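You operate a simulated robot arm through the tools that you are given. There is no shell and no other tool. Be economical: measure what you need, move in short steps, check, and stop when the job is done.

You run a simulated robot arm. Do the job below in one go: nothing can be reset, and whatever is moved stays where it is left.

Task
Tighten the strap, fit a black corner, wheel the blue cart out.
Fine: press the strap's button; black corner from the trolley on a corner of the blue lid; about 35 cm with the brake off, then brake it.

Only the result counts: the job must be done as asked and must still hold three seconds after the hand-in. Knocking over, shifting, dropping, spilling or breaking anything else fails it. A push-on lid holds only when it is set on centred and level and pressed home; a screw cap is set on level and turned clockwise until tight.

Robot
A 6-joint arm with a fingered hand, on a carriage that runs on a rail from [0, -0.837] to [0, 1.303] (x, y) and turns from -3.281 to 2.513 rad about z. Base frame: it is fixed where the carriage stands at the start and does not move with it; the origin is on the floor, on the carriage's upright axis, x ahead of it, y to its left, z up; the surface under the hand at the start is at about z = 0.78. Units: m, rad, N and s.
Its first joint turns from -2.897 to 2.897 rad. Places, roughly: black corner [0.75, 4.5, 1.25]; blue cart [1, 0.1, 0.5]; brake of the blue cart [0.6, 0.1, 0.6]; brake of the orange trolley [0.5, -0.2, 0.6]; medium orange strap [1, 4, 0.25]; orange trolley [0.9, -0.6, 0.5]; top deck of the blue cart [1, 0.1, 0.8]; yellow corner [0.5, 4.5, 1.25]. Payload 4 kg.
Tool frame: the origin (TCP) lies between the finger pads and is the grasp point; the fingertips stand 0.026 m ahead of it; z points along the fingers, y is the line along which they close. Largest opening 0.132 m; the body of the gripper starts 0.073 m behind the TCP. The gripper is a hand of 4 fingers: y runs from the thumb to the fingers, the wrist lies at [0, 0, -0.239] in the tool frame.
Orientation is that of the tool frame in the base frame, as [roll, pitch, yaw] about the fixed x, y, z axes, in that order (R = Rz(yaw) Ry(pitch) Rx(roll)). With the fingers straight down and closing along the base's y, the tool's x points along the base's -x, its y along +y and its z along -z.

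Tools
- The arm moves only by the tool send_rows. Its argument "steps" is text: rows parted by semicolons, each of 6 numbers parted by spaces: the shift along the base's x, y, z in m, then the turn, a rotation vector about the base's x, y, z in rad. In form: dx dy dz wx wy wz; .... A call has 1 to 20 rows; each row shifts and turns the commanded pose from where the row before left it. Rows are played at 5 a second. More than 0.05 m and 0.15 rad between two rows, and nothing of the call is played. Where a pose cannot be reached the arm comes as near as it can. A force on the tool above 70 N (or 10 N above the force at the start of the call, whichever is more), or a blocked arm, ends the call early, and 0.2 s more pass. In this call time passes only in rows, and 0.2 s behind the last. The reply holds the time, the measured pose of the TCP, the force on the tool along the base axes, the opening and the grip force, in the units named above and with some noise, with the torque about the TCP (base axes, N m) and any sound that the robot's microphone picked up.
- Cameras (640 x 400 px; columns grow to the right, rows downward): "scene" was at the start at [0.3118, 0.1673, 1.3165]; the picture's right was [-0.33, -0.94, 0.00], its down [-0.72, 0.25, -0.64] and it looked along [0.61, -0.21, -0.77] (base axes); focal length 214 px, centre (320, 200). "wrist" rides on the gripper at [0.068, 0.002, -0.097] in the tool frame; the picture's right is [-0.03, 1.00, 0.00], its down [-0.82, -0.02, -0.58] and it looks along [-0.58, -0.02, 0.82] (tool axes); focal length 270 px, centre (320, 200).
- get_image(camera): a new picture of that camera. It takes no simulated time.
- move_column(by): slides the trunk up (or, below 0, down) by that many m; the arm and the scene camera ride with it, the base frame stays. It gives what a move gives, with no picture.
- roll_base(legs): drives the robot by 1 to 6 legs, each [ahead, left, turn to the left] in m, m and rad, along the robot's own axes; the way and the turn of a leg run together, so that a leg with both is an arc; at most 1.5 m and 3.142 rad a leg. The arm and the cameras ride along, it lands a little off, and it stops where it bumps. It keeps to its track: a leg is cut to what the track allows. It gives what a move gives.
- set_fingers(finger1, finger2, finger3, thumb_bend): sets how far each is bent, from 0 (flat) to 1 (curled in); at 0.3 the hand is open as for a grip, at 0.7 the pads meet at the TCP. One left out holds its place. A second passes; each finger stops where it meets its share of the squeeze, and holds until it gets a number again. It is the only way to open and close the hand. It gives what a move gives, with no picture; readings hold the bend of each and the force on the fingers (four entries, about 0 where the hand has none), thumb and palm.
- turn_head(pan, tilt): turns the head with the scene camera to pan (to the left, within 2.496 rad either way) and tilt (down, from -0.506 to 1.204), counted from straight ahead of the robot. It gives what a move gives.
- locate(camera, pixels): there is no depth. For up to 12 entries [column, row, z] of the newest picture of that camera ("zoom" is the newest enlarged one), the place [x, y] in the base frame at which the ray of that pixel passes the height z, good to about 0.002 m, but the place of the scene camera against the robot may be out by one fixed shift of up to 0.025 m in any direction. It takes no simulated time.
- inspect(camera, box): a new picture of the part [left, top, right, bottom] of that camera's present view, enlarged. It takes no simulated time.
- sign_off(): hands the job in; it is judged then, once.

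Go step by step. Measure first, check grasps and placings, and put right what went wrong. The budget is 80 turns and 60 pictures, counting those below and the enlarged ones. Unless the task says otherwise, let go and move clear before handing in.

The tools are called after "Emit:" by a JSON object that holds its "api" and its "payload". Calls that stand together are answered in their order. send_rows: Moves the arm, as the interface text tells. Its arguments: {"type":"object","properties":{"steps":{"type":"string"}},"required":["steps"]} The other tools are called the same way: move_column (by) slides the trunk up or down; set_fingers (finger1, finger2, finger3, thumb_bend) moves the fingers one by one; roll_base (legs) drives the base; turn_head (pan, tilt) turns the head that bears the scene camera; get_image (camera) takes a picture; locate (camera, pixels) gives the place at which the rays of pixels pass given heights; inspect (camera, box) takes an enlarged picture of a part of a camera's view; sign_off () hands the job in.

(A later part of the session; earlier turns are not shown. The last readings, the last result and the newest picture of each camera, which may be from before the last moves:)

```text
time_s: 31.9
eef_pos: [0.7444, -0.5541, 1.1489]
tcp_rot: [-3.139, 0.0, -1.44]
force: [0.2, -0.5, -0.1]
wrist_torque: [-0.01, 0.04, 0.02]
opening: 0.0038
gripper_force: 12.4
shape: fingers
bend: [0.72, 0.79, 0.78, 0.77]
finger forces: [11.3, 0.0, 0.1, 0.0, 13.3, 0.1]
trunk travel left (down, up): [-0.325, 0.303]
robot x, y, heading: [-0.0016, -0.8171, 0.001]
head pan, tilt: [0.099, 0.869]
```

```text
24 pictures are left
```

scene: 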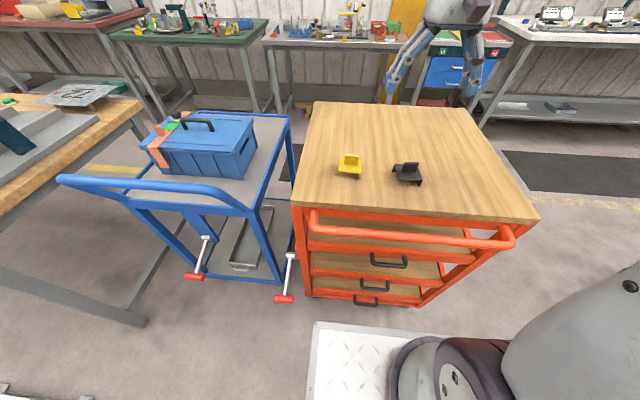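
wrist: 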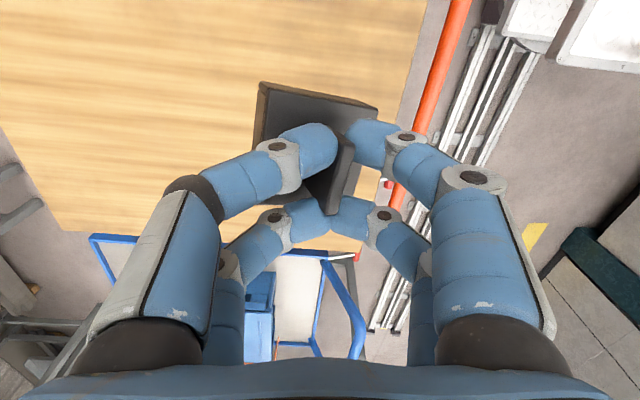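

The harder squeeze made the far pair slip past and the corner twist, so it's held only by thumb and finger1. I'll set it back down where it was and regrip with the balanced, gentler squeeze.

Emit:
{"api": "send_rows", "payload": {"steps": "0 0 -0.045 0 0 0;0 0 -0.045 0 0 0;0 0 -0.045 0 0 0;0 0 -0.025 0 0 0;0 0 -0.01 0 0 0;0 0 -0.006 0 0 0"}}

Emit:
{"api": "inspect", "payload": {"camera": "scene", "box": [255, 122, 375, 197]}}

Emit:
{"api": "get_image", "payload": {"camera": "wrist"}}

```text
time_s: 33.3
eef_pos: [0.7446, -0.5543, 0.9722]
tcp_rot: [-3.137, -0.001, -1.442]
force: [0.2, -0.7, 0.3]
wrist_torque: [0.01, -0.03, -0.05]
opening: 0.0038
gripper_force: 12.4
shape: fingers
bend: [0.72, 0.82, 0.8, 0.78]
finger forces: [11.2, 0.0, 0.0, 0.0, 13.1, 0.1]
trunk travel left (down, up): [-0.325, 0.303]
robot x, y, heading: [-0.0017, -0.8121, -0.002]
head pan, tilt: [0.099, 0.869]
```

```text
5.33 times, centred on (315, 160) of scene
```

zoom: 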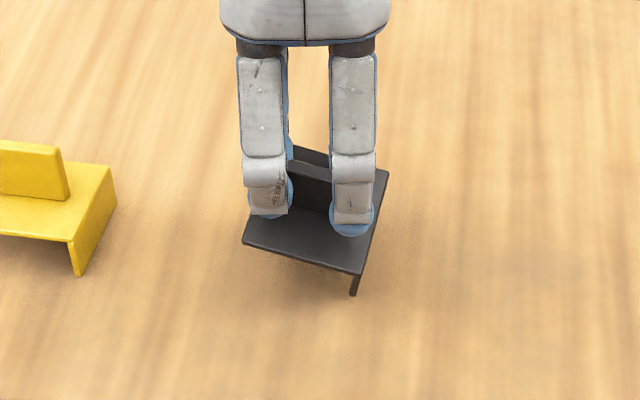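

```text
22 pictures are left
```

wrist: 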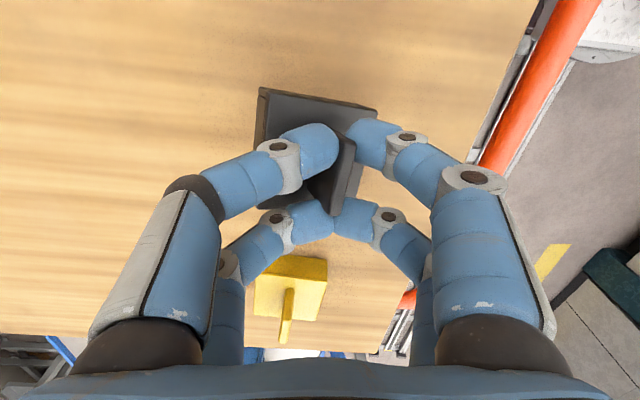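

I'll lower the last 4 mm, open, rise a little and measure the new yaw.

Emit:
{"api": "send_rows", "payload": {"steps": "0 0 -0.002 0 0 0;0 0 -0.002 0 0 0"}}

Emit:
{"api": "set_fingers", "payload": {"finger1": 0.5, "finger2": 0.5, "finger3": 0.5, "thumb_bend": 0.5}}

Emit:
{"api": "send_rows", "payload": {"steps": "0 0 0.02 0 0 0;0 0 0.02 0 0 0"}}

Emit:
{"api": "get_image", "payload": {"camera": "wrist"}}

```text
time_s: 33.9
eef_pos: [0.7448, -0.554, 0.9708]
tcp_rot: [-3.136, 0.001, -1.439]
force: [5.0, 1.4, 14.3]
wrist_torque: [-0.23, -0.02, 0.08]
opening: 0.0041
gripper_force: 17.0
shape: fingers
bend: [0.72, 0.82, 0.81, 0.79]
finger forces: [11.0, 0.0, 0.0, 0.0, 23.1, 0.0]
trunk travel left (down, up): [-0.325, 0.303]
robot x, y, heading: [0.0025, -0.8136, 0.006]
head pan, tilt: [0.099, 0.869]
```

```text
time_s: 34.9
eef_pos: [0.744, -0.5547, 0.9692]
tcp_rot: [-3.137, -0.001, -1.442]
force: [-0.2, 0.2, 0.1]
wrist_torque: [-0.01, 0.0, -0.01]
opening: 0.0651
gripper_force: 0.1
shape: fingers
bend: [0.5, 0.5, 0.5, 0.5]
finger forces: [0.1, 0.0, 0.0, 0.0, 0.0, 0.1]
trunk travel left (down, up): [-0.325, 0.303]
robot x, y, heading: [0.0028, -0.8158, 0.003]
head pan, tilt: [0.099, 0.869]
```

```text
time_s: 35.5
eef_pos: [0.7436, -0.5541, 1.0095]
tcp_rot: [-3.139, 0.001, -1.44]
force: [-0.5, -0.8, 0.8]
wrist_torque: [-0.03, 0.02, 0.01]
opening: 0.0655
gripper_force: 0.1
shape: fingers
bend: [0.5, 0.5, 0.5, 0.5]
finger forces: [0.0, 0.0, 0.1, 0.0, 0.0, 0.1]
trunk travel left (down, up): [-0.325, 0.303]
robot x, y, heading: [-0.0012, -0.814, -0.002]
head pan, tilt: [0.099, 0.869]
```

```text
21 pictures are left
```

wrist: 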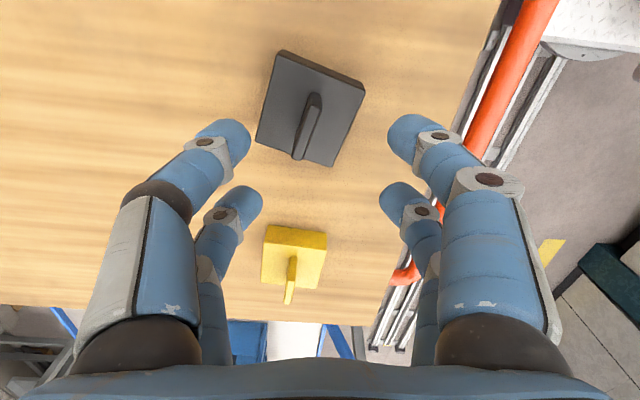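

The corner stands level but more yawed. I'll locate its corners and tab.

Emit:
{"api": "locate", "payload": {"camera": "wrist", "pixels": [[279, 57, 0.919], [364, 91, 0.919], [257, 140, 0.919], [335, 167, 0.919], [317, 103, 0.953], [299, 158, 0.953]]}}

Emit:
{"api": "inspect", "payload": {"camera": "wrist", "box": [240, 40, 400, 190]}}

```text
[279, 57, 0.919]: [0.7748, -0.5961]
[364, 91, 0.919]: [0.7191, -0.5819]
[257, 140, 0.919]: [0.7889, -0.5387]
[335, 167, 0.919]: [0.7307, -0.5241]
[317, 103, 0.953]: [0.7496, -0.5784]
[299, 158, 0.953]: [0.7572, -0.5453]
```

```text
2.67 times, centred on (320, 115) of wrist
```

zoom: 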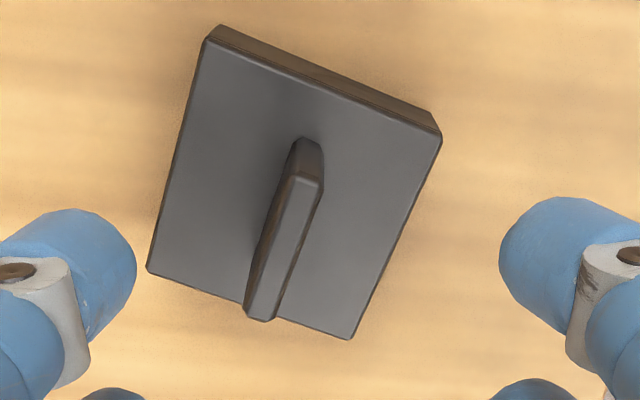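

The corner's yaw is now about −0.245 rad and its centre is [0.753, −0.561]. I'll align the tool to it, descend and grip at 0.72 only.

Emit:
{"api": "send_rows", "payload": {"steps": "0.004 -0.003 0 0 0 -0.1253;0.003 -0.003 0 0 0 -0.1253;0.003 0 0 0 0 -0.1253;0 0 -0.02 0 0 0;0 0 -0.015 0 0 0;0 0 -0.006 0 0 0"}}

Emit:
{"api": "set_fingers", "payload": {"finger1": 0.72, "finger2": 0.72, "finger3": 0.72, "thumb_bend": 0.72}}

Emit:
{"api": "send_rows", "payload": {"steps": "0 0 0.01 0 0 0;0 0 0.02 0 0 0;0 0 0.03 0 0 0;0 0 0.04 0 0 0;0 0 0.04 0 0 0;0 0 0.04 0 0 0"}}

Emit:
{"api": "get_image", "payload": {"camera": "wrist"}}

```text
time_s: 36.9
eef_pos: [0.754, -0.5611, 0.9681]
tcp_rot: [-3.137, -0.001, -1.817]
force: [0.5, 0.0, 0.5]
wrist_torque: [-0.01, 0.02, 0.01]
opening: 0.0655
gripper_force: 0.0
shape: fingers
bend: [0.5, 0.5, 0.5, 0.5]
finger forces: [0.0, 0.0, 0.0, 0.0, 0.0, 0.0]
trunk travel left (down, up): [-0.325, 0.303]
robot x, y, heading: [-0.0017, -0.8122, -0.001]
head pan, tilt: [0.099, 0.869]
```

```text
time_s: 37.9
eef_pos: [0.7544, -0.5604, 0.9678]
tcp_rot: [-3.14, 0.0, -1.817]
force: [-0.7, -0.1, -0.4]
wrist_torque: [0.02, 0.03, -0.01]
opening: 0.0051
gripper_force: 6.3
shape: fingers
bend: [0.7, 0.71, 0.71, 0.69]
finger forces: [3.6, 3.0, 2.9, 0.0, 3.7, 0.1]
trunk travel left (down, up): [-0.325, 0.303]
robot x, y, heading: [0.0011, -0.8146, 0.0]
head pan, tilt: [0.099, 0.869]
```

```text
time_s: 39.3
eef_pos: [0.7517, -0.5617, 1.1477]
tcp_rot: [-3.138, -0.001, -1.817]
force: [-0.1, 0.6, -1.3]
wrist_torque: [0.04, -0.01, 0.02]
opening: 0.0047
gripper_force: 6.3
shape: fingers
bend: [0.7, 0.71, 0.71, 0.69]
finger forces: [3.6, 2.9, 3.0, 0.0, 3.7, 0.0]
trunk travel left (down, up): [-0.325, 0.303]
robot x, y, heading: [0.0018, -0.8131, -0.002]
head pan, tilt: [0.099, 0.869]
```

```text
19 pictures are left
```

wrist: 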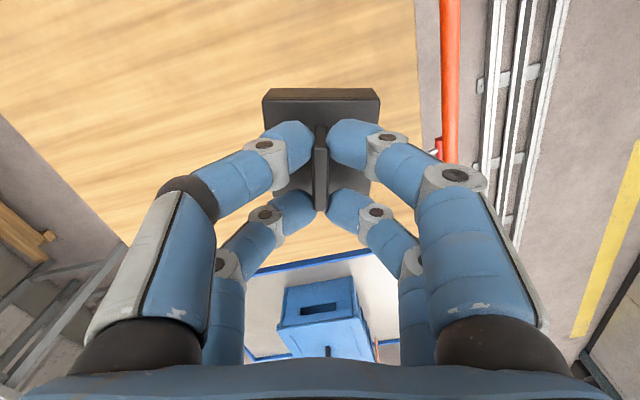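

The corner is held square and balanced (edges 263–380 at row 97), with its flanges on tool +x and tool −y. I'll turn the tool back to yaw π, roll left and view the lid's near-right corner.

Emit:
{"api": "send_rows", "payload": {"steps": "0.005 -0.013 0 0 0 -0.1325;0.005 -0.013 0 0 0 -0.1325;0.005 -0.013 0 0 0 -0.1325;0.005 -0.013 0 0 0 -0.1325;0.005 -0.013 0 0 0 -0.1325;0.005 -0.013 0 0 0 -0.1325;0.005 -0.013 0 0 0 -0.1325;0.005 -0.013 0 0 0 -0.1325;0.005 -0.013 0 0 0 -0.1325;0.005 -0.013 0 0 0 -0.1325"}}

Emit:
{"api": "roll_base", "payload": {"legs": [[0, 0.75, 0]]}}

Emit:
{"api": "get_image", "payload": {"camera": "wrist"}}

```text
time_s: 41.5
eef_pos: [0.8049, -0.6903, 1.1484]
tcp_rot: [-3.138, -0.001, 3.14]
force: [0.1, 0.0, -0.3]
wrist_torque: [-0.01, 0.02, -0.01]
opening: 0.0051
gripper_force: 6.3
shape: fingers
bend: [0.7, 0.71, 0.71, 0.69]
finger forces: [3.6, 2.9, 3.0, 0.0, 3.8, 0.1]
trunk travel left (down, up): [-0.325, 0.303]
robot x, y, heading: [-0.0002, -0.8118, 0.0]
head pan, tilt: [0.099, 0.869]
```

```text
time_s: 45.6
eef_pos: [0.8047, 0.0634, 1.1478]
tcp_rot: [-3.138, -0.002, -3.14]
force: [-0.2, 0.1, -0.6]
wrist_torque: [0.01, 0.01, 0.01]
opening: 0.005
gripper_force: 6.6
shape: fingers
bend: [0.7, 0.71, 0.71, 0.69]
finger forces: [3.6, 2.9, 2.9, 0.0, 3.7, 0.1]
trunk travel left (down, up): [-0.325, 0.303]
robot x, y, heading: [-0.0004, -0.0622, 0.0]
head pan, tilt: [0.099, 0.869]
```

```text
18 pictures are left
```

wrist: 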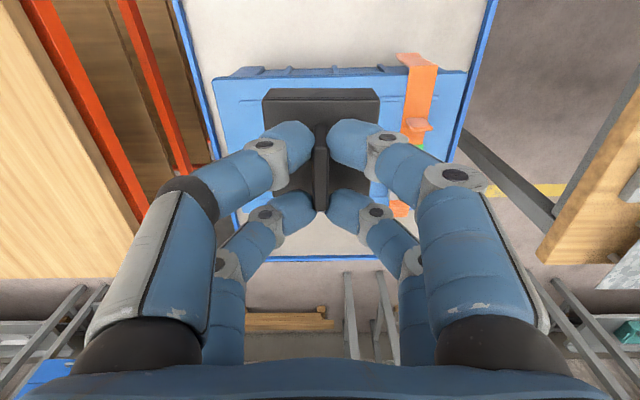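

The lid's near corners appear at (215,79) and (467,71). I'll locate them, descend 8 cm and take a second view for height.

Emit:
{"api": "locate", "payload": {"camera": "wrist", "pixels": [[215, 79, 0.9], [215, 79, 0.88], [467, 71, 0.9], [467, 71, 0.88], [226, 150, 0.9], [449, 160, 0.9]]}}

Emit:
{"api": "inspect", "payload": {"camera": "wrist", "box": [190, 50, 290, 112]}}

Emit:
{"api": "send_rows", "payload": {"steps": "-0.02 -0.01 -0.03 0 0 0;-0.02 -0.01 -0.03 0 0 0;-0.02 -0.01 -0.02 0 0 0"}}

Emit:
{"api": "get_image", "payload": {"camera": "wrist"}}

```text
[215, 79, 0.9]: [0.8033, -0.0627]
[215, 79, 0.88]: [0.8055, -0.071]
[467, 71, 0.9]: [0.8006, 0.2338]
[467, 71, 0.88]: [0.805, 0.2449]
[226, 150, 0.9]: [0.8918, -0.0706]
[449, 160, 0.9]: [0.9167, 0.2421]
```

```text
6.40 times, centred on (240, 81) of wrist
```

zoom: 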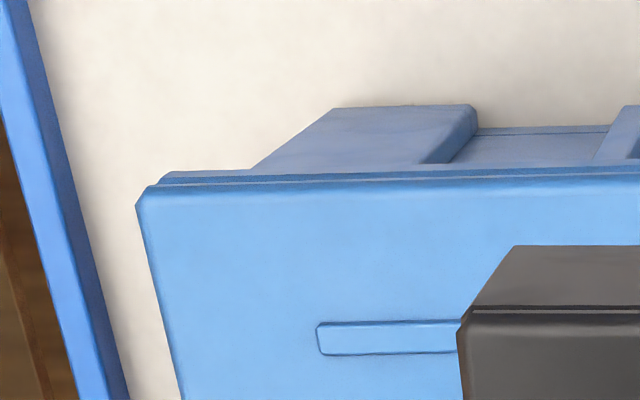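

```text
time_s: 46.4
eef_pos: [0.7429, 0.032, 1.0691]
tcp_rot: [-3.138, 0.001, -3.141]
force: [0.1, 1.6, -0.1]
wrist_torque: [0.01, -0.01, 0.0]
opening: 0.0053
gripper_force: 6.8
shape: fingers
bend: [0.7, 0.71, 0.71, 0.69]
finger forces: [3.5, 2.9, 2.9, 0.0, 3.8, 0.0]
trunk travel left (down, up): [-0.325, 0.303]
robot x, y, heading: [-0.0023, -0.0615, 0.002]
head pan, tilt: [0.099, 0.869]
```

```text
16 pictures are left
```

wrist: 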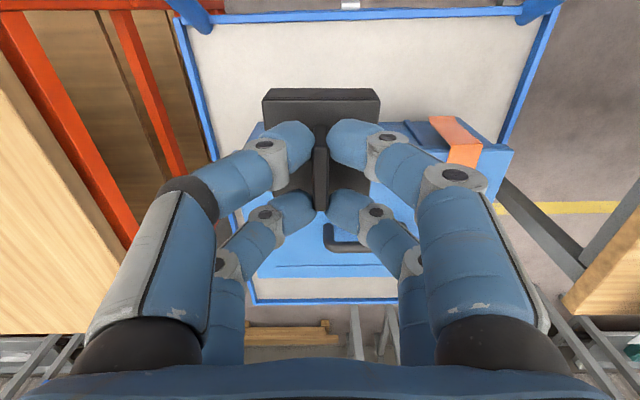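

The corner is hidden behind the fingers here. I'll move forward so it shows clear on the upper left for a close-up.

Emit:
{"api": "send_rows", "payload": {"steps": "0.03 0 0 0 0 0;0.03 0 -0.01 0 0 0;0.005 0 -0.01 0 0 0"}}

Emit:
{"api": "inspect", "payload": {"camera": "wrist", "box": [160, 30, 480, 230]}}

Emit:
{"api": "turn_head", "payload": {"pan": 0.05, "tilt": 0.75}}

Emit:
{"api": "get_image", "payload": {"camera": "scene"}}

```text
time_s: 47.2
eef_pos: [0.8105, 0.0313, 1.048]
tcp_rot: [-3.139, 0.0, -3.141]
force: [0.1, -0.3, -0.3]
wrist_torque: [0.02, 0.0, -0.02]
opening: 0.0048
gripper_force: 6.3
shape: fingers
bend: [0.7, 0.71, 0.71, 0.69]
finger forces: [3.5, 2.9, 2.8, 0.1, 3.7, 0.0]
trunk travel left (down, up): [-0.325, 0.303]
robot x, y, heading: [0.0028, -0.0618, 0.002]
head pan, tilt: [0.099, 0.869]
```

```text
2.00 times, centred on (320, 130) of wrist
```

zoom: 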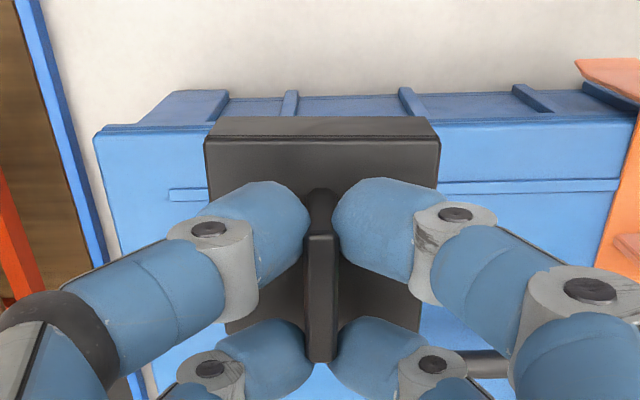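

```text
time_s: 47.9
eef_pos: [0.8097, 0.0324, 1.0478]
tcp_rot: [-3.139, 0.001, 3.14]
force: [0.1, -0.4, -0.2]
wrist_torque: [0.05, -0.02, -0.02]
opening: 0.0052
gripper_force: 6.9
shape: fingers
bend: [0.7, 0.71, 0.71, 0.69]
finger forces: [3.6, 2.9, 2.8, 0.0, 3.7, 0.1]
trunk travel left (down, up): [-0.325, 0.303]
robot x, y, heading: [-0.0009, -0.0604, 0.001]
head pan, tilt: [0.051, 0.75]
```

```text
14 pictures are left
```

scene: 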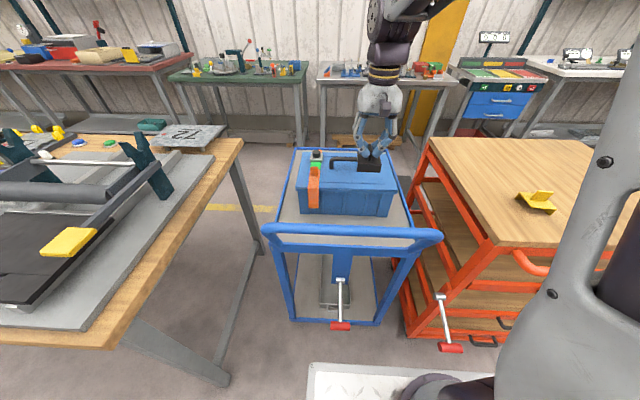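

The lid corner works out to about [0.801, −0.0685], z ≈ 0.905, and the held plate is centred on the TCP. I'll go to [0.824, −0.0455], just outside the corner, and down to z 0.99 to check.

Emit:
{"api": "send_rows", "payload": {"steps": "0.005 -0.026 0 0 0 0.02;0.005 -0.026 0 0 0 0;0.004 -0.0255 0 0 0 0;0 0 -0.03 0 0 0;0 0 -0.028 0 0 0"}}

Emit:
{"api": "inspect", "payload": {"camera": "wrist", "box": [200, 60, 440, 210]}}

Emit:
{"api": "inspect", "payload": {"camera": "scene", "box": [330, 125, 426, 185]}}

```text
time_s: 49.0
eef_pos: [0.8233, -0.0466, 0.9906]
tcp_rot: [-3.139, 0.002, -3.12]
force: [0.1, -0.2, -0.7]
wrist_torque: [0.04, -0.01, 0.02]
opening: 0.0052
gripper_force: 6.7
shape: fingers
bend: [0.7, 0.71, 0.71, 0.69]
finger forces: [3.5, 2.9, 2.9, 0.0, 3.7, 0.0]
trunk travel left (down, up): [-0.325, 0.303]
robot x, y, heading: [0.0005, -0.0611, 0.0]
head pan, tilt: [0.051, 0.75]
```

```text
2.67 times, centred on (320, 135) of wrist
```

zoom: 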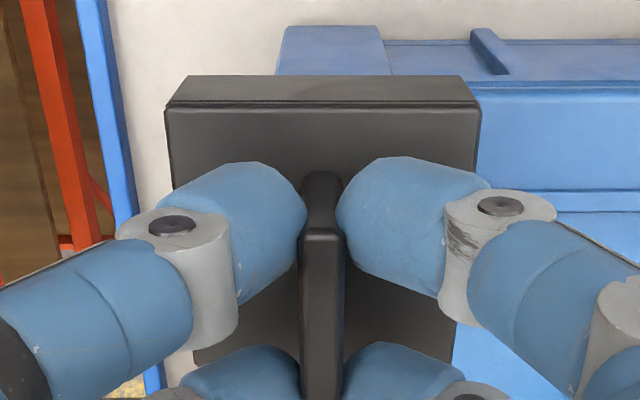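

```text
6.67 times, centred on (378, 155) of scene
```

zoom: 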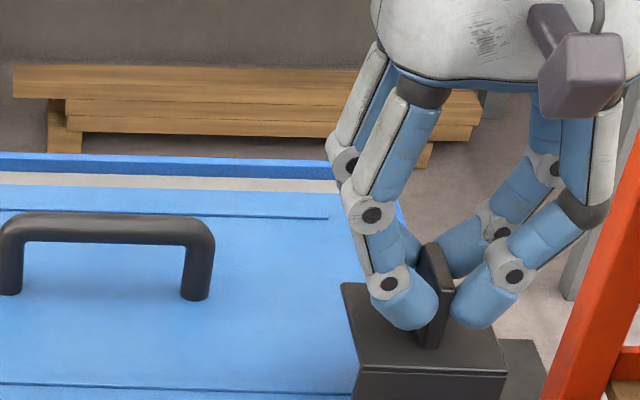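

The lid's front edge at row 93 gives x ≈ 0.80, nearly flush with the flange's inner face. I'll shift 3 mm toward the robot and descend under force watch.

Emit:
{"api": "send_rows", "payload": {"steps": "-0.003 0 -0.005 0 0 0;0 0 -0.006 0 0 0;0 0 -0.006 0 0 0;0 0 -0.004 0 0 0;0 0 -0.003 0 0 0"}}

```text
time_s: 50.2
eef_pos: [0.8199, -0.0453, 0.9647]
tcp_rot: [-3.138, 0.0, -3.122]
force: [-0.8, 0.1, -0.3]
wrist_torque: [0.0, -0.02, -0.03]
opening: 0.0049
gripper_force: 6.6
shape: fingers
bend: [0.7, 0.71, 0.71, 0.69]
finger forces: [3.6, 3.0, 2.9, 0.0, 3.8, 0.0]
trunk travel left (down, up): [-0.325, 0.303]
robot x, y, heading: [0.0013, -0.0601, 0.006]
head pan, tilt: [0.051, 0.75]
```

No contact yet, so the flanges are passing outside the lid. I'll continue in 2 mm steps.

Emit:
{"api": "send_rows", "payload": {"steps": "0 0 -0.003 0 0 0;0 0 -0.002 0 0 0;0 0 -0.002 0 0 0;0 0 -0.002 0 0 0"}}

Emit:
{"api": "inspect", "payload": {"camera": "wrist", "box": [200, 60, 440, 210]}}

Emit:
{"api": "inspect", "payload": {"camera": "scene", "box": [330, 145, 426, 205]}}

```text
time_s: 51.2
eef_pos: [0.8205, -0.045, 0.9575]
tcp_rot: [-3.138, 0.0, -3.12]
force: [0.6, -0.5, 0.2]
wrist_torque: [0.03, 0.0, 0.0]
opening: 0.005
gripper_force: 6.2
shape: fingers
bend: [0.7, 0.71, 0.71, 0.69]
finger forces: [3.6, 2.9, 2.9, 0.1, 3.7, 0.1]
trunk travel left (down, up): [-0.325, 0.303]
robot x, y, heading: [-0.0021, -0.0613, 0.003]
head pan, tilt: [0.051, 0.75]
```

```text
2.67 times, centred on (320, 135) of wrist
```

zoom: 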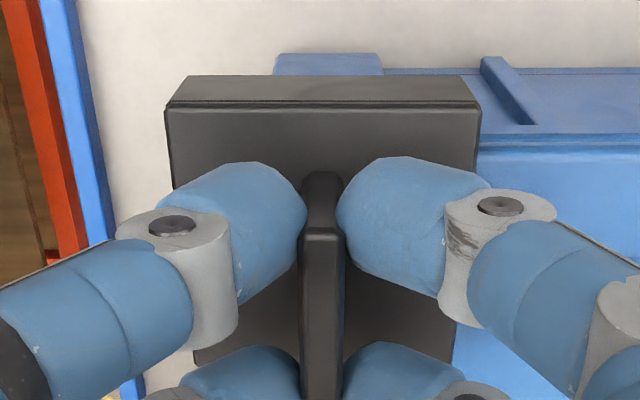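

```text
6.67 times, centred on (378, 175) of scene
```

zoom: 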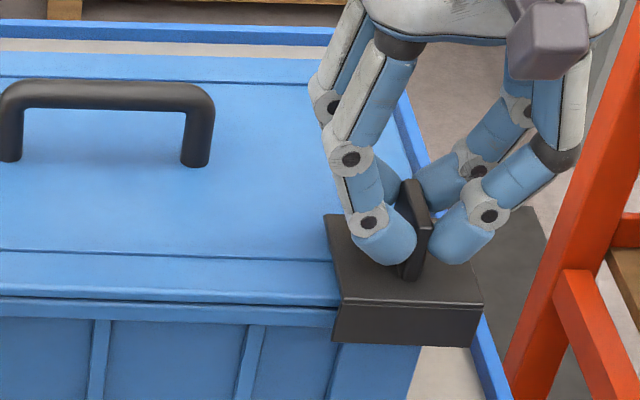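

Still no contact at 0.9575, and the flanges clearly overhang the lid rim. I'll go down to contact with the lid.

Emit:
{"api": "send_rows", "payload": {"steps": "0 0 -0.002 0 0 0;0 0 -0.002 0 0 0;0 0 -0.002 0 0 0;0 0 -0.002 0 0 0"}}

```text
time_s: 52.2
eef_pos: [0.8216, -0.0446, 0.9505]
tcp_rot: [-3.138, 0.003, -3.12]
force: [-0.1, -0.5, 10.6]
wrist_torque: [0.0, 0.06, 0.02]
opening: 0.0044
gripper_force: 9.1
shape: fingers
bend: [0.71, 0.71, 0.71, 0.71]
finger forces: [5.1, 4.0, 3.7, 0.0, 5.7, 0.0]
trunk travel left (down, up): [-0.325, 0.303]
robot x, y, heading: [-0.0015, -0.0627, 0.005]
head pan, tilt: [0.051, 0.75]
```

Contact came at 0.9505 with 10.6 N, so the plate rests on the lid. I'll ease off 1 mm and nudge inward in +y until the flange touches.

Emit:
{"api": "send_rows", "payload": {"steps": "0 0 0.0015 0 0 0;0 0.001 0 0 0 0;0 0.001 0 0 0 0;0 0.001 0 0 0 0;0 0.001 0 0 0 0"}}

Emit:
{"api": "inspect", "payload": {"camera": "scene", "box": [330, 145, 426, 205]}}

```text
time_s: 53.5
eef_pos: [0.8183, -0.0411, 0.9509]
tcp_rot: [-3.138, 0.002, -3.121]
force: [0.2, -1.7, 6.3]
wrist_torque: [-0.02, 0.05, 0.03]
opening: 0.0046
gripper_force: 8.0
shape: fingers
bend: [0.71, 0.71, 0.71, 0.71]
finger forces: [4.2, 3.0, 3.5, 0.1, 5.2, 0.0]
trunk travel left (down, up): [-0.325, 0.303]
robot x, y, heading: [-0.0029, -0.0655, -0.001]
head pan, tilt: [0.051, 0.75]
```

```text
6.67 times, centred on (378, 175) of scene
```

zoom: 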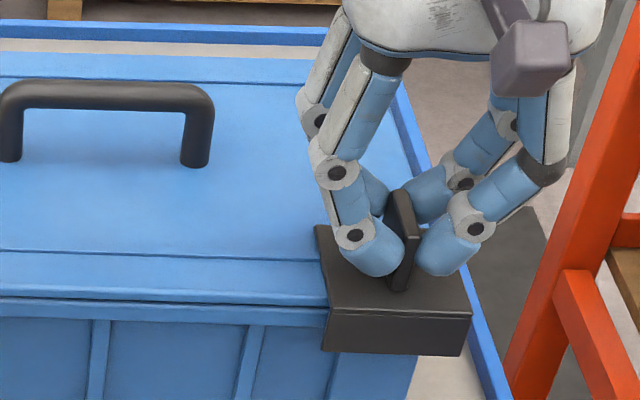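

There's still room to the right of the box. I'll unload another 1 mm and keep nudging +y until the side force rises.

Emit:
{"api": "send_rows", "payload": {"steps": "0 0 0.001 0 0 0;0 0.0015 0 0 0 0;0 0.0015 0 0 0 0;0 0.001 0 0 0 0"}}

Emit:
{"api": "send_rows", "payload": {"steps": "0.001 0 0 0 0 0;0.001 0 0 0 0 0;0.001 0 0 0 0 0"}}

```text
time_s: 54.5
eef_pos: [0.8198, -0.0381, 0.9512]
tcp_rot: [-3.138, -0.001, -3.123]
force: [-0.9, -6.9, 2.5]
wrist_torque: [-0.16, 0.06, 0.06]
opening: 0.0052
gripper_force: 7.6
shape: fingers
bend: [0.71, 0.71, 0.71, 0.69]
finger forces: [2.2, 1.4, 4.2, 0.1, 7.0, 0.0]
trunk travel left (down, up): [-0.325, 0.303]
robot x, y, heading: [0.001, -0.065, 0.002]
head pan, tilt: [0.051, 0.75]
```

```text
time_s: 55.2
eef_pos: [0.8236, -0.037, 0.9513]
tcp_rot: [-3.139, 0.0, -3.121]
force: [-2.9, -5.5, 3.6]
wrist_torque: [-0.11, 0.08, 0.02]
opening: 0.0048
gripper_force: 7.0
shape: fingers
bend: [0.71, 0.71, 0.71, 0.69]
finger forces: [2.8, 1.5, 3.1, 0.0, 6.3, 0.0]
trunk travel left (down, up): [-0.325, 0.303]
robot x, y, heading: [-0.0028, -0.0618, 0.001]
head pan, tilt: [0.051, 0.75]
```

Both flanges now touch (−6.9 N in y, −2.9 N in x) and the plate sits on the lid. I'll press lightly, release, rise and check.

Emit:
{"api": "send_rows", "payload": {"steps": "0 -0.001 -0.0015 0 0 0"}}

Emit:
{"api": "set_fingers", "payload": {"finger1": 0.5, "finger2": 0.5, "finger3": 0.5, "thumb_bend": 0.5}}

Emit:
{"api": "send_rows", "payload": {"steps": "0 0 0.01 0 0 0;0 0 0.03 0 0 0;0 0 0.04 0 0 0;0 0 0.04 0 0 0;-0.03 0 0.035 0 0 0;-0.04 0 0 0 0 0"}}

Emit:
{"api": "inspect", "payload": {"camera": "scene", "box": [330, 145, 426, 205]}}

```text
time_s: 55.6
eef_pos: [0.8234, -0.038, 0.9505]
tcp_rot: [-3.139, 0.002, -3.121]
force: [-1.0, -4.1, 6.4]
wrist_torque: [-0.11, 0.1, 0.06]
opening: 0.0048
gripper_force: 7.5
shape: fingers
bend: [0.71, 0.71, 0.71, 0.69]
finger forces: [3.4, 2.2, 3.3, 0.0, 6.0, 0.1]
trunk travel left (down, up): [-0.325, 0.303]
robot x, y, heading: [-0.0006, -0.0568, 0.002]
head pan, tilt: [0.051, 0.75]
```

```text
time_s: 56.6
eef_pos: [0.8233, -0.0379, 0.9491]
tcp_rot: [-3.136, 0.001, -3.122]
force: [0.0, 0.4, 0.1]
wrist_torque: [0.0, -0.01, -0.01]
opening: 0.0654
gripper_force: 0.0
shape: fingers
bend: [0.5, 0.5, 0.5, 0.5]
finger forces: [0.0, 0.0, 0.0, 0.1, 0.0, 0.0]
trunk travel left (down, up): [-0.325, 0.303]
robot x, y, heading: [0.0027, -0.0618, -0.002]
head pan, tilt: [0.051, 0.75]
```

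```text
time_s: 58.0
eef_pos: [0.7548, -0.0377, 1.1036]
tcp_rot: [-3.136, -0.002, -3.122]
force: [1.2, -0.4, -0.8]
wrist_torque: [0.01, 0.01, 0.01]
opening: 0.0656
gripper_force: 0.0
shape: fingers
bend: [0.5, 0.5, 0.5, 0.5]
finger forces: [0.0, 0.0, 0.0, 0.0, 0.0, 0.1]
trunk travel left (down, up): [-0.325, 0.303]
robot x, y, heading: [-0.0014, -0.06, 0.005]
head pan, tilt: [0.051, 0.75]
```

```text
6.67 times, centred on (378, 175) of scene
```

zoom: 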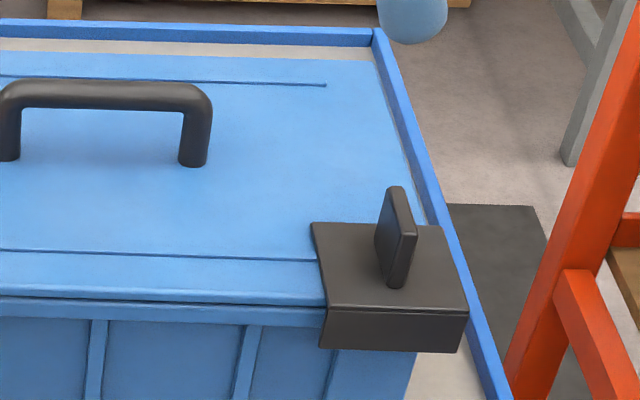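

The black corner sits square and flush on the lid corner. Next is the brake: I'll enlarge it in the scene view and locate it.

Emit:
{"api": "inspect", "payload": {"camera": "scene", "box": [264, 220, 424, 340]}}

Emit:
{"api": "locate", "payload": {"camera": "zoom", "pixels": [[320, 400, 0.6], [320, 400, 0.55], [320, 400, 0.5], [320, 230, 0.65], [320, 230, 0.6], [320, 230, 0.55]]}}

```text
3.33 times, centred on (344, 280) of scene
```

zoom: 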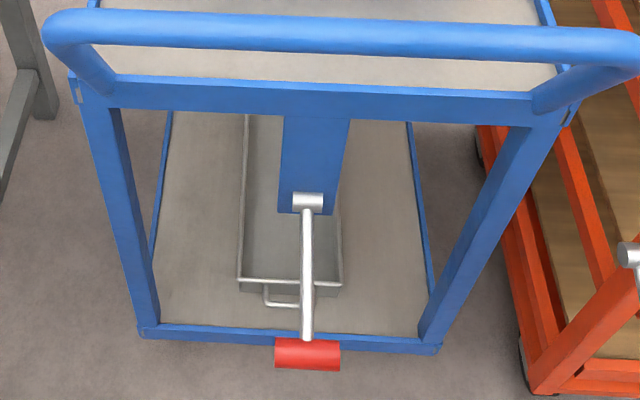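

```text
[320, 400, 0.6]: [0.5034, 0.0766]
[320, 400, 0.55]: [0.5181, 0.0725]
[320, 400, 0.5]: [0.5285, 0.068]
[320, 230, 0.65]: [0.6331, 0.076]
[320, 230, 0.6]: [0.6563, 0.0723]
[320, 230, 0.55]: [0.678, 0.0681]
```

I'll locate the hub (307,202) and the red grip (307,354) precisely and compare them with the first view.

Emit:
{"api": "locate", "payload": {"camera": "zoom", "pixels": [[307, 354, 0.6], [307, 354, 0.5], [307, 202, 0.65], [307, 202, 0.55], [276, 354, 0.55], [340, 354, 0.55], [340, 35, 0.9], [340, 100, 0.8]]}}

Emit:
{"api": "turn_head", "payload": {"pan": 0.05, "tilt": 1.15}}

Emit:
{"api": "get_image", "payload": {"camera": "scene"}}

```text
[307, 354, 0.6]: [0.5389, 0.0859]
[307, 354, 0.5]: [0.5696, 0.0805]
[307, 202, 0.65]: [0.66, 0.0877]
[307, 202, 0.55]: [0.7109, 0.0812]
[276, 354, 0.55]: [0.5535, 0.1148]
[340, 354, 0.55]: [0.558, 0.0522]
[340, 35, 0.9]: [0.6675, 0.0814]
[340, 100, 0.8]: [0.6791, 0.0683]
```

```text
time_s: 58.9
eef_pos: [0.7538, -0.0384, 1.1044]
tcp_rot: [-3.138, 0.001, -3.121]
force: [-0.9, 0.3, -0.4]
wrist_torque: [0.01, 0.04, 0.03]
opening: 0.0655
gripper_force: 0.0
shape: fingers
bend: [0.5, 0.5, 0.5, 0.5]
finger forces: [0.0, 0.0, 0.0, 0.0, 0.0, 0.0]
trunk travel left (down, up): [-0.325, 0.303]
robot x, y, heading: [0.0004, -0.0618, 0.002]
head pan, tilt: [0.051, 1.15]
```

```text
6 pictures are left
```

scene: 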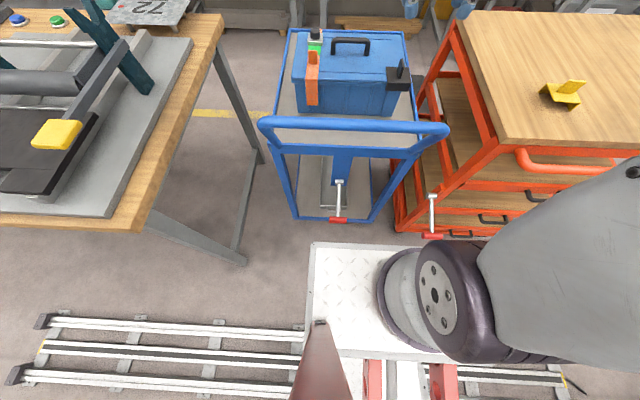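

I need the clearances for the pull-out path. I'll locate the robot's platform, the rails, the table and the trolley in this picture.

Emit:
{"api": "locate", "payload": {"camera": "scene", "pixels": [[313, 243, 0.1], [306, 350, 0.1], [200, 318, 0.05], [297, 221, 0.12], [368, 222, 0.12], [146, 230, 0.8], [222, 16, 0.8], [243, 263, 0.0], [262, 122, 0.95], [446, 129, 0.95], [340, 128, 0.95], [396, 231, 0.12]]}}

```text
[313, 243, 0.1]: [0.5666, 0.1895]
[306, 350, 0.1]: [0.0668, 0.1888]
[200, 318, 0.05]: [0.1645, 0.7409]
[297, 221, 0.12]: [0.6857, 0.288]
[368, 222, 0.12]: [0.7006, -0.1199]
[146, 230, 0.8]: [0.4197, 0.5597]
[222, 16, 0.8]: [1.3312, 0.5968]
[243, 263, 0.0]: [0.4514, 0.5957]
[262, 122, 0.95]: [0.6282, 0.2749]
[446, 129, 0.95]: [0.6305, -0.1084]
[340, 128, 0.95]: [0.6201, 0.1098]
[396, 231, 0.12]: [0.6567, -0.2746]
```

The robot's platform reaches x ≈ 0.57 and ±0.25 in y, so it must stand clear of the cart's path (y −0.12…0.29). From y ≈ −0.6 the arm can reach the brake and handle before and after the pull. I'll go there and sweep the arm over.

Emit:
{"api": "roll_base", "payload": {"legs": [[0, -0.54, 0]]}}

Emit:
{"api": "send_rows", "payload": {"steps": "-0.014 0.047 0 0 0 0;-0.014 0.047 0 0 0 0;-0.014 0.047 0 0 0 0;-0.014 0.047 0 0 0 0;-0.014 0.047 0 0 0 0;-0.014 0.047 0 0 0 0;-0.014 0.047 0 0 0 0;-0.014 0.047 0 0 0 0;-0.014 0.047 0 0 0 0;-0.014 0.047 0 0 0 0;-0.014 0.047 0 0 0 0;-0.014 0.047 0 0 0 0;-0.014 0.047 0 0 0 0;-0.014 0.047 0 0 0 0;-0.014 0.003 0 0 0 -0.02"}}

Emit:
{"api": "move_column", "payload": {"by": -0.28}}

Emit:
{"api": "get_image", "payload": {"camera": "wrist"}}

```text
time_s: 62.1
eef_pos: [0.7527, -0.5775, 1.1057]
tcp_rot: [-3.138, 0.001, -3.114]
force: [-0.6, -1.0, 0.0]
wrist_torque: [-0.02, 0.0, 0.0]
opening: 0.0651
gripper_force: 0.0
shape: fingers
bend: [0.5, 0.5, 0.5, 0.5]
finger forces: [0.0, 0.0, 0.0, 0.1, 0.0, 0.1]
trunk travel left (down, up): [-0.325, 0.303]
robot x, y, heading: [0.0036, -0.6067, 0.012]
head pan, tilt: [0.051, 1.15]
```

```text
time_s: 65.3
eef_pos: [0.5435, 0.0842, 1.103]
tcp_rot: [-3.136, 0.0, -3.136]
force: [0.6, 0.2, 0.9]
wrist_torque: [-0.02, -0.02, 0.03]
opening: 0.0655
gripper_force: 0.0
shape: fingers
bend: [0.5, 0.5, 0.5, 0.5]
finger forces: [0.0, 0.0, 0.0, 0.1, 0.1, 0.0]
trunk travel left (down, up): [-0.325, 0.303]
robot x, y, heading: [-0.0035, -0.5999, 0.015]
head pan, tilt: [0.051, 1.15]
```

```text
time_s: 68.1
eef_pos: [0.5424, 0.0833, 0.824]
tcp_rot: [-3.14, -0.002, -3.135]
force: [-0.1, 0.0, -0.7]
wrist_torque: [0.0, 0.02, -0.02]
opening: 0.0658
gripper_force: 0.1
shape: fingers
bend: [0.5, 0.5, 0.5, 0.5]
finger forces: [0.0, 0.1, 0.1, 0.1, 0.0, 0.1]
trunk travel left (down, up): [-0.045, 0.583]
robot x, y, heading: [0.0028, -0.6026, 0.007]
head pan, tilt: [0.051, 1.15]
```

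```text
5 pictures are left
```

wrist: 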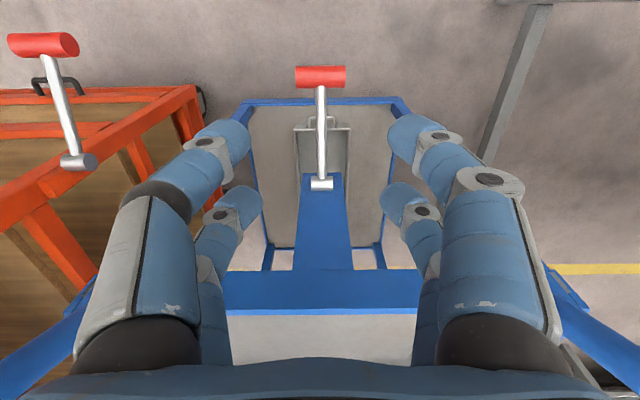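

Comparing views puts the red grip at about [0.543, 0.083, 0.571], 0.06 wide along y, with its hub near x 0.68, z 0.59. I'll open the fingers, descend around it and clamp its ends.

Emit:
{"api": "set_fingers", "payload": {"finger1": 0.38, "finger2": 0.38, "finger3": 0.38, "thumb_bend": 0.38}}

Emit:
{"api": "send_rows", "payload": {"steps": "0 0 -0.045 0 0 0;0 0 -0.045 0 0 0;0 0 -0.045 0 0 0;0 0 -0.03 0 0 0"}}

Emit:
{"api": "get_image", "payload": {"camera": "wrist"}}

```text
time_s: 69.1
eef_pos: [0.5435, 0.0836, 0.8249]
tcp_rot: [-3.138, 0.0, -3.136]
force: [0.3, 0.1, -0.4]
wrist_torque: [0.0, 0.01, -0.01]
opening: 0.1059
gripper_force: 0.1
shape: fingers
bend: [0.38, 0.38, 0.38, 0.38]
finger forces: [0.0, 0.0, 0.0, 0.1, 0.0, 0.0]
trunk travel left (down, up): [-0.045, 0.583]
robot x, y, heading: [-0.0006, -0.604, 0.016]
head pan, tilt: [0.051, 1.15]
```

```text
time_s: 70.1
eef_pos: [0.5427, 0.083, 0.6603]
tcp_rot: [-3.138, -0.001, -3.134]
force: [-0.8, -0.6, 1.0]
wrist_torque: [-0.05, 0.02, 0.02]
opening: 0.1061
gripper_force: 0.0
shape: fingers
bend: [0.38, 0.38, 0.38, 0.38]
finger forces: [0.0, 0.0, 0.0, 0.0, 0.0, 0.1]
trunk travel left (down, up): [-0.045, 0.583]
robot x, y, heading: [-0.0007, -0.6063, 0.011]
head pan, tilt: [0.051, 1.15]
```

```text
4 pictures are left
```

wrist: 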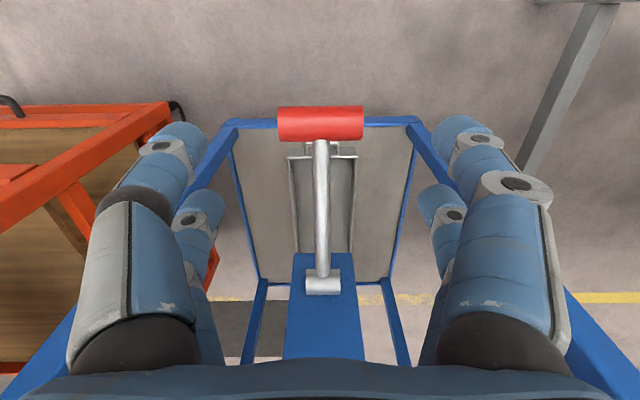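

Triangulation gives the grip at [0.540, 0.083, 0.571] and the hub at [0.667, 0.611], a 0.133 m lever 17° below level. I'll centre the thumb–finger1 pair on the grip ends, clamp, then lift a little to feel.

Emit:
{"api": "send_rows", "payload": {"steps": "0.006 0 -0.03 0 0 0;0.006 0 -0.03 0 0 0;0.004 0 -0.029 0 0 0"}}

Emit:
{"api": "set_fingers", "payload": {"finger1": 0.56, "thumb_bend": 0.56}}

Emit:
{"api": "send_rows", "payload": {"steps": "-0.001 0 0.006 0 0 0;-0.001 0 0.006 0 0 0;-0.001 0 0.008 0 0 0"}}

```text
time_s: 70.9
eef_pos: [0.5582, 0.0835, 0.5709]
tcp_rot: [-3.141, 0.0, -3.136]
force: [-1.0, 0.9, 0.6]
wrist_torque: [0.01, 0.01, -0.03]
opening: 0.1063
gripper_force: 0.0
shape: fingers
bend: [0.38, 0.38, 0.38, 0.38]
finger forces: [0.0, 0.0, 0.0, 0.1, 0.0, 0.0]
trunk travel left (down, up): [-0.045, 0.583]
robot x, y, heading: [0.0004, -0.6059, 0.011]
head pan, tilt: [0.051, 1.15]
```

```text
time_s: 71.9
eef_pos: [0.5597, 0.0817, 0.5717]
tcp_rot: [-3.138, 0.0, -3.134]
force: [0.9, -0.5, -1.2]
wrist_torque: [-0.04, -0.02, 0.04]
opening: 0.0573
gripper_force: 3.1
shape: fingers
bend: [0.52, 0.38, 0.38, 0.54]
finger forces: [2.5, 0.0, 0.1, 0.1, 3.4, 0.0]
trunk travel left (down, up): [-0.045, 0.583]
robot x, y, heading: [-0.0026, -0.6042, 0.01]
head pan, tilt: [0.051, 1.15]
```

```text
time_s: 72.7
eef_pos: [0.5559, 0.0837, 0.5907]
tcp_rot: [-3.139, 0.001, -3.136]
force: [-2.7, -2.0, -2.2]
wrist_torque: [-0.04, 0.05, 0.0]
opening: 0.0576
gripper_force: 3.8
shape: fingers
bend: [0.52, 0.38, 0.38, 0.54]
finger forces: [2.4, 0.1, 0.1, 0.0, 3.6, 0.1]
trunk travel left (down, up): [-0.045, 0.583]
robot x, y, heading: [0.0007, -0.6039, 0.012]
head pan, tilt: [0.051, 1.15]
```

The pads hold both ends and the lift force is small. I'll squeeze a bit more and continue up the lever's arc.

Emit:
{"api": "set_fingers", "payload": {"finger1": 0.64, "thumb_bend": 0.64}}

Emit:
{"api": "send_rows", "payload": {"steps": "-0.0014 0 0.0138 0 0 0;0 0 0.014 0 0 0;0.0015 0 0.0138 0 0 0;0.003 0 0.0136 0 0 0;0.0044 0 0.0132 0 0 0;0.0057 0 0.0127 0 0 0"}}

```text
time_s: 73.7
eef_pos: [0.557, 0.0828, 0.5912]
tcp_rot: [-3.137, 0.0, -3.134]
force: [-3.1, -5.4, -2.0]
wrist_torque: [-0.11, 0.07, 0.05]
opening: 0.056
gripper_force: 9.4
shape: fingers
bend: [0.53, 0.38, 0.38, 0.58]
finger forces: [6.6, 0.0, 0.0, 0.0, 11.8, 0.0]
trunk travel left (down, up): [-0.045, 0.583]
robot x, y, heading: [0.002, -0.6029, 0.018]
head pan, tilt: [0.051, 1.15]
```

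```text
time_s: 75.1
eef_pos: [0.5699, 0.0831, 0.6696]
tcp_rot: [-3.135, -0.001, -3.134]
force: [-4.5, -3.9, -12.2]
wrist_torque: [-0.04, -0.07, 0.02]
opening: 0.0558
gripper_force: 9.1
shape: fingers
bend: [0.52, 0.38, 0.38, 0.58]
finger forces: [7.2, 0.0, 0.0, 0.0, 10.5, 0.1]
trunk travel left (down, up): [-0.045, 0.583]
robot x, y, heading: [-0.0006, -0.6067, 0.014]
head pan, tilt: [0.051, 1.15]
```

The downward pull has grown to 12 N, so I'll look at where the lever is.

Emit:
{"api": "get_image", "payload": {"camera": "wrist"}}

```text
3 pictures are left
```

wrist: 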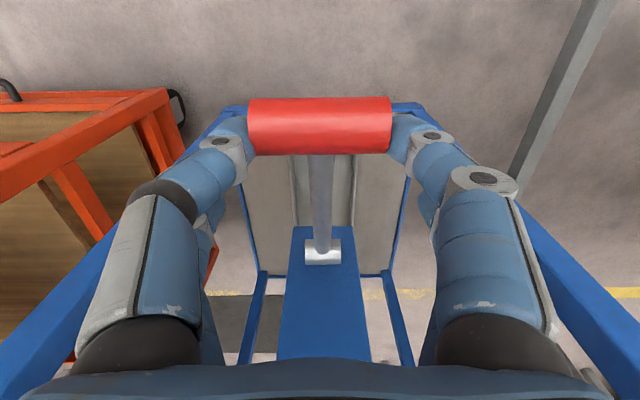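

The lever has swung from about −17° to +18° (grip at z ≈ 0.653) and now meets a stop. I'll release, back off and rise, then turn the tool 90° to straddle the cart handle and test-pull.

Emit:
{"api": "set_fingers", "payload": {"finger1": 0.38, "finger2": 0.38, "finger3": 0.38, "thumb_bend": 0.38}}

Emit:
{"api": "send_rows", "payload": {"steps": "-0.01 0 0.02 0 0 0;-0.02 0 0.03 0 0 0"}}

Emit:
{"api": "move_column", "payload": {"by": 0.4}}

Emit:
{"api": "send_rows", "payload": {"steps": "0.007 0 0 0 0 0.1428;0.007 0 0 0 0 0.1428;0.007 0 0 0 0 0.1428;0.007 0 0 0 0 0.1428;0.007 0 0 0 0 0.1428;0.007 0 0 0 0 0.1428;0.007 0 0 0 0 0.1428;0.007 0 0 0 0 0.1428;0.007 0 0 0 0 0.1428;0.007 0 0 0 0 0.1428;0.007 0 0 0 0 0.1428"}}

Emit:
{"api": "get_image", "payload": {"camera": "wrist"}}

```text
time_s: 76.1
eef_pos: [0.5693, 0.083, 0.6707]
tcp_rot: [-3.138, 0.0, -3.136]
force: [-0.7, 0.1, -0.8]
wrist_torque: [0.02, 0.0, 0.01]
opening: 0.1061
gripper_force: 0.1
shape: fingers
bend: [0.38, 0.38, 0.38, 0.38]
finger forces: [0.1, 0.2, 0.1, 0.0, 0.0, 0.0]
trunk travel left (down, up): [-0.045, 0.583]
robot x, y, heading: [0.0009, -0.6062, 0.007]
head pan, tilt: [0.051, 1.15]
```

```text
time_s: 76.7
eef_pos: [0.5396, 0.0824, 0.7217]
tcp_rot: [-3.138, 0.0, -3.134]
force: [0.4, -0.3, -0.7]
wrist_torque: [-0.03, 0.01, 0.0]
opening: 0.1063
gripper_force: 0.0
shape: fingers
bend: [0.38, 0.38, 0.38, 0.38]
finger forces: [0.1, 0.1, 0.0, 0.0, 0.0, 0.0]
trunk travel left (down, up): [-0.045, 0.583]
robot x, y, heading: [-0.0028, -0.607, 0.01]
head pan, tilt: [0.051, 1.15]
```

```text
time_s: 80.5
eef_pos: [0.54, 0.0843, 1.1203]
tcp_rot: [-3.139, -0.001, -3.134]
force: [-0.1, -1.3, 0.6]
wrist_torque: [0.0, -0.03, 0.0]
opening: 0.1062
gripper_force: 0.0
shape: fingers
bend: [0.38, 0.38, 0.38, 0.38]
finger forces: [0.0, 0.0, 0.0, 0.0, 0.0, 0.0]
trunk travel left (down, up): [-0.445, 0.183]
robot x, y, heading: [0.0017, -0.6087, 0.009]
head pan, tilt: [0.051, 1.15]
```

```text
time_s: 82.9
eef_pos: [0.617, 0.0826, 1.1212]
tcp_rot: [-3.138, 0.004, -1.56]
force: [-0.3, -0.7, 0.3]
wrist_torque: [0.03, -0.03, 0.01]
opening: 0.1061
gripper_force: 0.1
shape: fingers
bend: [0.38, 0.38, 0.38, 0.38]
finger forces: [0.0, 0.1, 0.1, 0.0, 0.1, 0.1]
trunk travel left (down, up): [-0.445, 0.183]
robot x, y, heading: [-0.0019, -0.6012, 0.012]
head pan, tilt: [0.051, 1.15]
```

```text
2 pictures are left
```

wrist: 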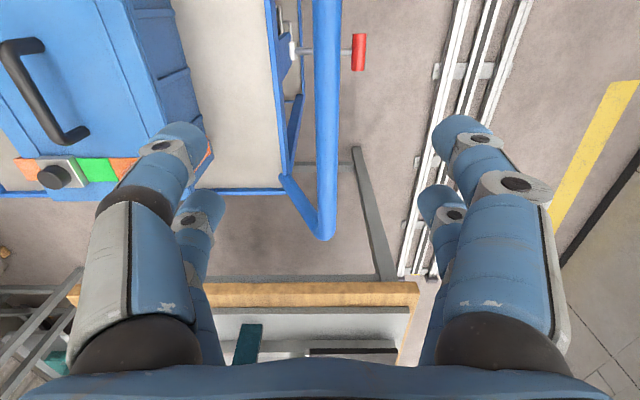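

The handle bar is nearly centred under the hand at col 327 (x ≈ 0.61, z ≈ 0.90). I'll descend to straddle it and close.

Emit:
{"api": "send_rows", "payload": {"steps": "-0.004 0 -0.045 0 0 0;0 0 -0.045 0 0 0;0 0 -0.045 0 0 0;0 0 -0.04 0 0 0;0 0 -0.03 0 0 0"}}

Emit:
{"api": "set_fingers", "payload": {"finger1": 0.62, "finger2": 0.62, "finger3": 0.62, "thumb_bend": 0.62}}

```text
time_s: 84.1
eef_pos: [0.6123, 0.0841, 0.9167]
tcp_rot: [-3.139, 0.001, -1.565]
force: [0.1, -0.2, 0.0]
wrist_torque: [0.02, -0.03, 0.0]
opening: 0.1063
gripper_force: 0.1
shape: fingers
bend: [0.38, 0.38, 0.38, 0.38]
finger forces: [0.0, 0.1, 0.1, 0.0, 0.0, 0.0]
trunk travel left (down, up): [-0.445, 0.183]
robot x, y, heading: [0.0027, -0.6054, 0.009]
head pan, tilt: [0.051, 1.15]
```

```text
time_s: 85.1
eef_pos: [0.6118, 0.0835, 0.9164]
tcp_rot: [-3.138, -0.002, -1.564]
force: [-0.3, 0.1, 0.5]
wrist_torque: [0.0, 0.01, 0.02]
opening: 0.0268
gripper_force: 0.1
shape: fingers
bend: [0.62, 0.62, 0.62, 0.62]
finger forces: [0.1, 0.0, 0.0, 0.0, 0.0, 0.1]
trunk travel left (down, up): [-0.445, 0.183]
robot x, y, heading: [-0.0002, -0.6054, 0.012]
head pan, tilt: [0.051, 1.15]
```

Nothing was gripped, so the bar lies lower. I'll open, go down in force-watched steps and close again.

Emit:
{"api": "set_fingers", "payload": {"finger1": 0.38, "finger2": 0.38, "finger3": 0.38, "thumb_bend": 0.38}}

Emit:
{"api": "send_rows", "payload": {"steps": "0 0 -0.012 0 0 0;0 0 -0.012 0 0 0;0 0 -0.012 0 0 0"}}

Emit:
{"api": "set_fingers", "payload": {"finger1": 0.64, "finger2": 0.64, "finger3": 0.64, "thumb_bend": 0.64}}

```text
time_s: 86.1
eef_pos: [0.612, 0.0855, 0.9162]
tcp_rot: [-3.139, 0.001, -1.563]
force: [0.7, -0.3, 0.0]
wrist_torque: [-0.01, 0.0, 0.0]
opening: 0.1061
gripper_force: 0.1
shape: fingers
bend: [0.38, 0.38, 0.38, 0.38]
finger forces: [0.0, 0.0, 0.0, 0.1, 0.0, 0.0]
trunk travel left (down, up): [-0.445, 0.183]
robot x, y, heading: [0.0012, -0.6058, 0.009]
head pan, tilt: [0.051, 1.15]
```

```text
time_s: 86.9
eef_pos: [0.6134, 0.0847, 0.8821]
tcp_rot: [-3.138, 0.002, -1.564]
force: [-0.5, -1.1, 6.9]
wrist_torque: [-0.07, -0.02, -0.03]
opening: 0.1057
gripper_force: 3.0
shape: fingers
bend: [0.38, 0.38, 0.38, 0.38]
finger forces: [0.0, 0.0, 0.0, 0.0, 0.0, 7.1]
trunk travel left (down, up): [-0.445, 0.183]
robot x, y, heading: [0.0001, -0.6044, 0.01]
head pan, tilt: [0.051, 1.15]
```

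```text
time_s: 87.9
eef_pos: [0.612, 0.0835, 0.8817]
tcp_rot: [-3.137, 0.002, -1.563]
force: [1.2, 0.7, 12.1]
wrist_torque: [-0.27, 0.08, 0.03]
opening: 0.0203
gripper_force: 6.2
shape: fingers
bend: [0.64, 0.64, 0.64, 0.64]
finger forces: [0.0, 0.0, 0.1, 0.0, 0.0, 12.2]
trunk travel left (down, up): [-0.445, 0.183]
robot x, y, heading: [-0.0023, -0.6042, 0.009]
head pan, tilt: [0.051, 1.15]
```

The palm met the bar (12 N), so the bar is at z ≈ 0.94 with the fingers closed beneath it — a good cage. I'll ease up 8 mm and test-pull toward the robot.

Emit:
{"api": "send_rows", "payload": {"steps": "0 0 0.008 0 0 0;-0.01 0 0 0 0 0;-0.01 0 0 0 0 0;-0.01 0 0 0 0 0;-0.01 0 0 0 0 0"}}

```text
time_s: 89.1
eef_pos: [0.5719, 0.0828, 0.889]
tcp_rot: [-3.14, 0.001, -1.563]
force: [0.1, 0.3, -0.5]
wrist_torque: [-0.02, -0.01, -0.03]
opening: 0.02
gripper_force: 0.0
shape: fingers
bend: [0.64, 0.64, 0.64, 0.64]
finger forces: [0.0, 0.0, 0.0, 0.1, 0.1, 0.0]
trunk travel left (down, up): [-0.445, 0.183]
robot x, y, heading: [-0.0045, -0.6057, 0.015]
head pan, tilt: [0.051, 1.15]
```

There's still slack inside the cage, so I'll keep pulling slowly and watch for the load.

Emit:
{"api": "send_rows", "payload": {"steps": "-0.01 0 0 0 0 0;-0.01 0 0 0 0 0;-0.01 0 0 0 0 0"}}

```text
time_s: 89.9
eef_pos: [0.5418, 0.0833, 0.8871]
tcp_rot: [-3.14, 0.0, -1.562]
force: [0.4, -0.1, 0.6]
wrist_torque: [0.06, 0.0, 0.01]
opening: 0.0201
gripper_force: 0.0
shape: fingers
bend: [0.64, 0.64, 0.64, 0.64]
finger forces: [0.0, 0.0, 0.0, 0.0, 0.0, 0.0]
trunk travel left (down, up): [-0.445, 0.183]
robot x, y, heading: [-0.001, -0.6082, 0.011]
head pan, tilt: [0.051, 1.15]
```

There's no load after 7 cm, so I need to see whether the bar is in the hand.

Emit:
{"api": "get_image", "payload": {"camera": "wrist"}}

```text
1 pictures are left
```

wrist: 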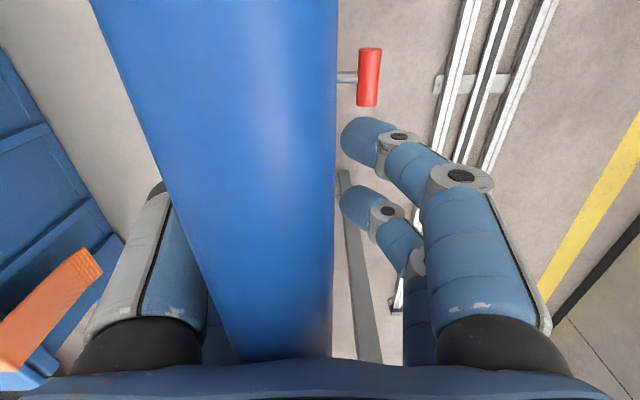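

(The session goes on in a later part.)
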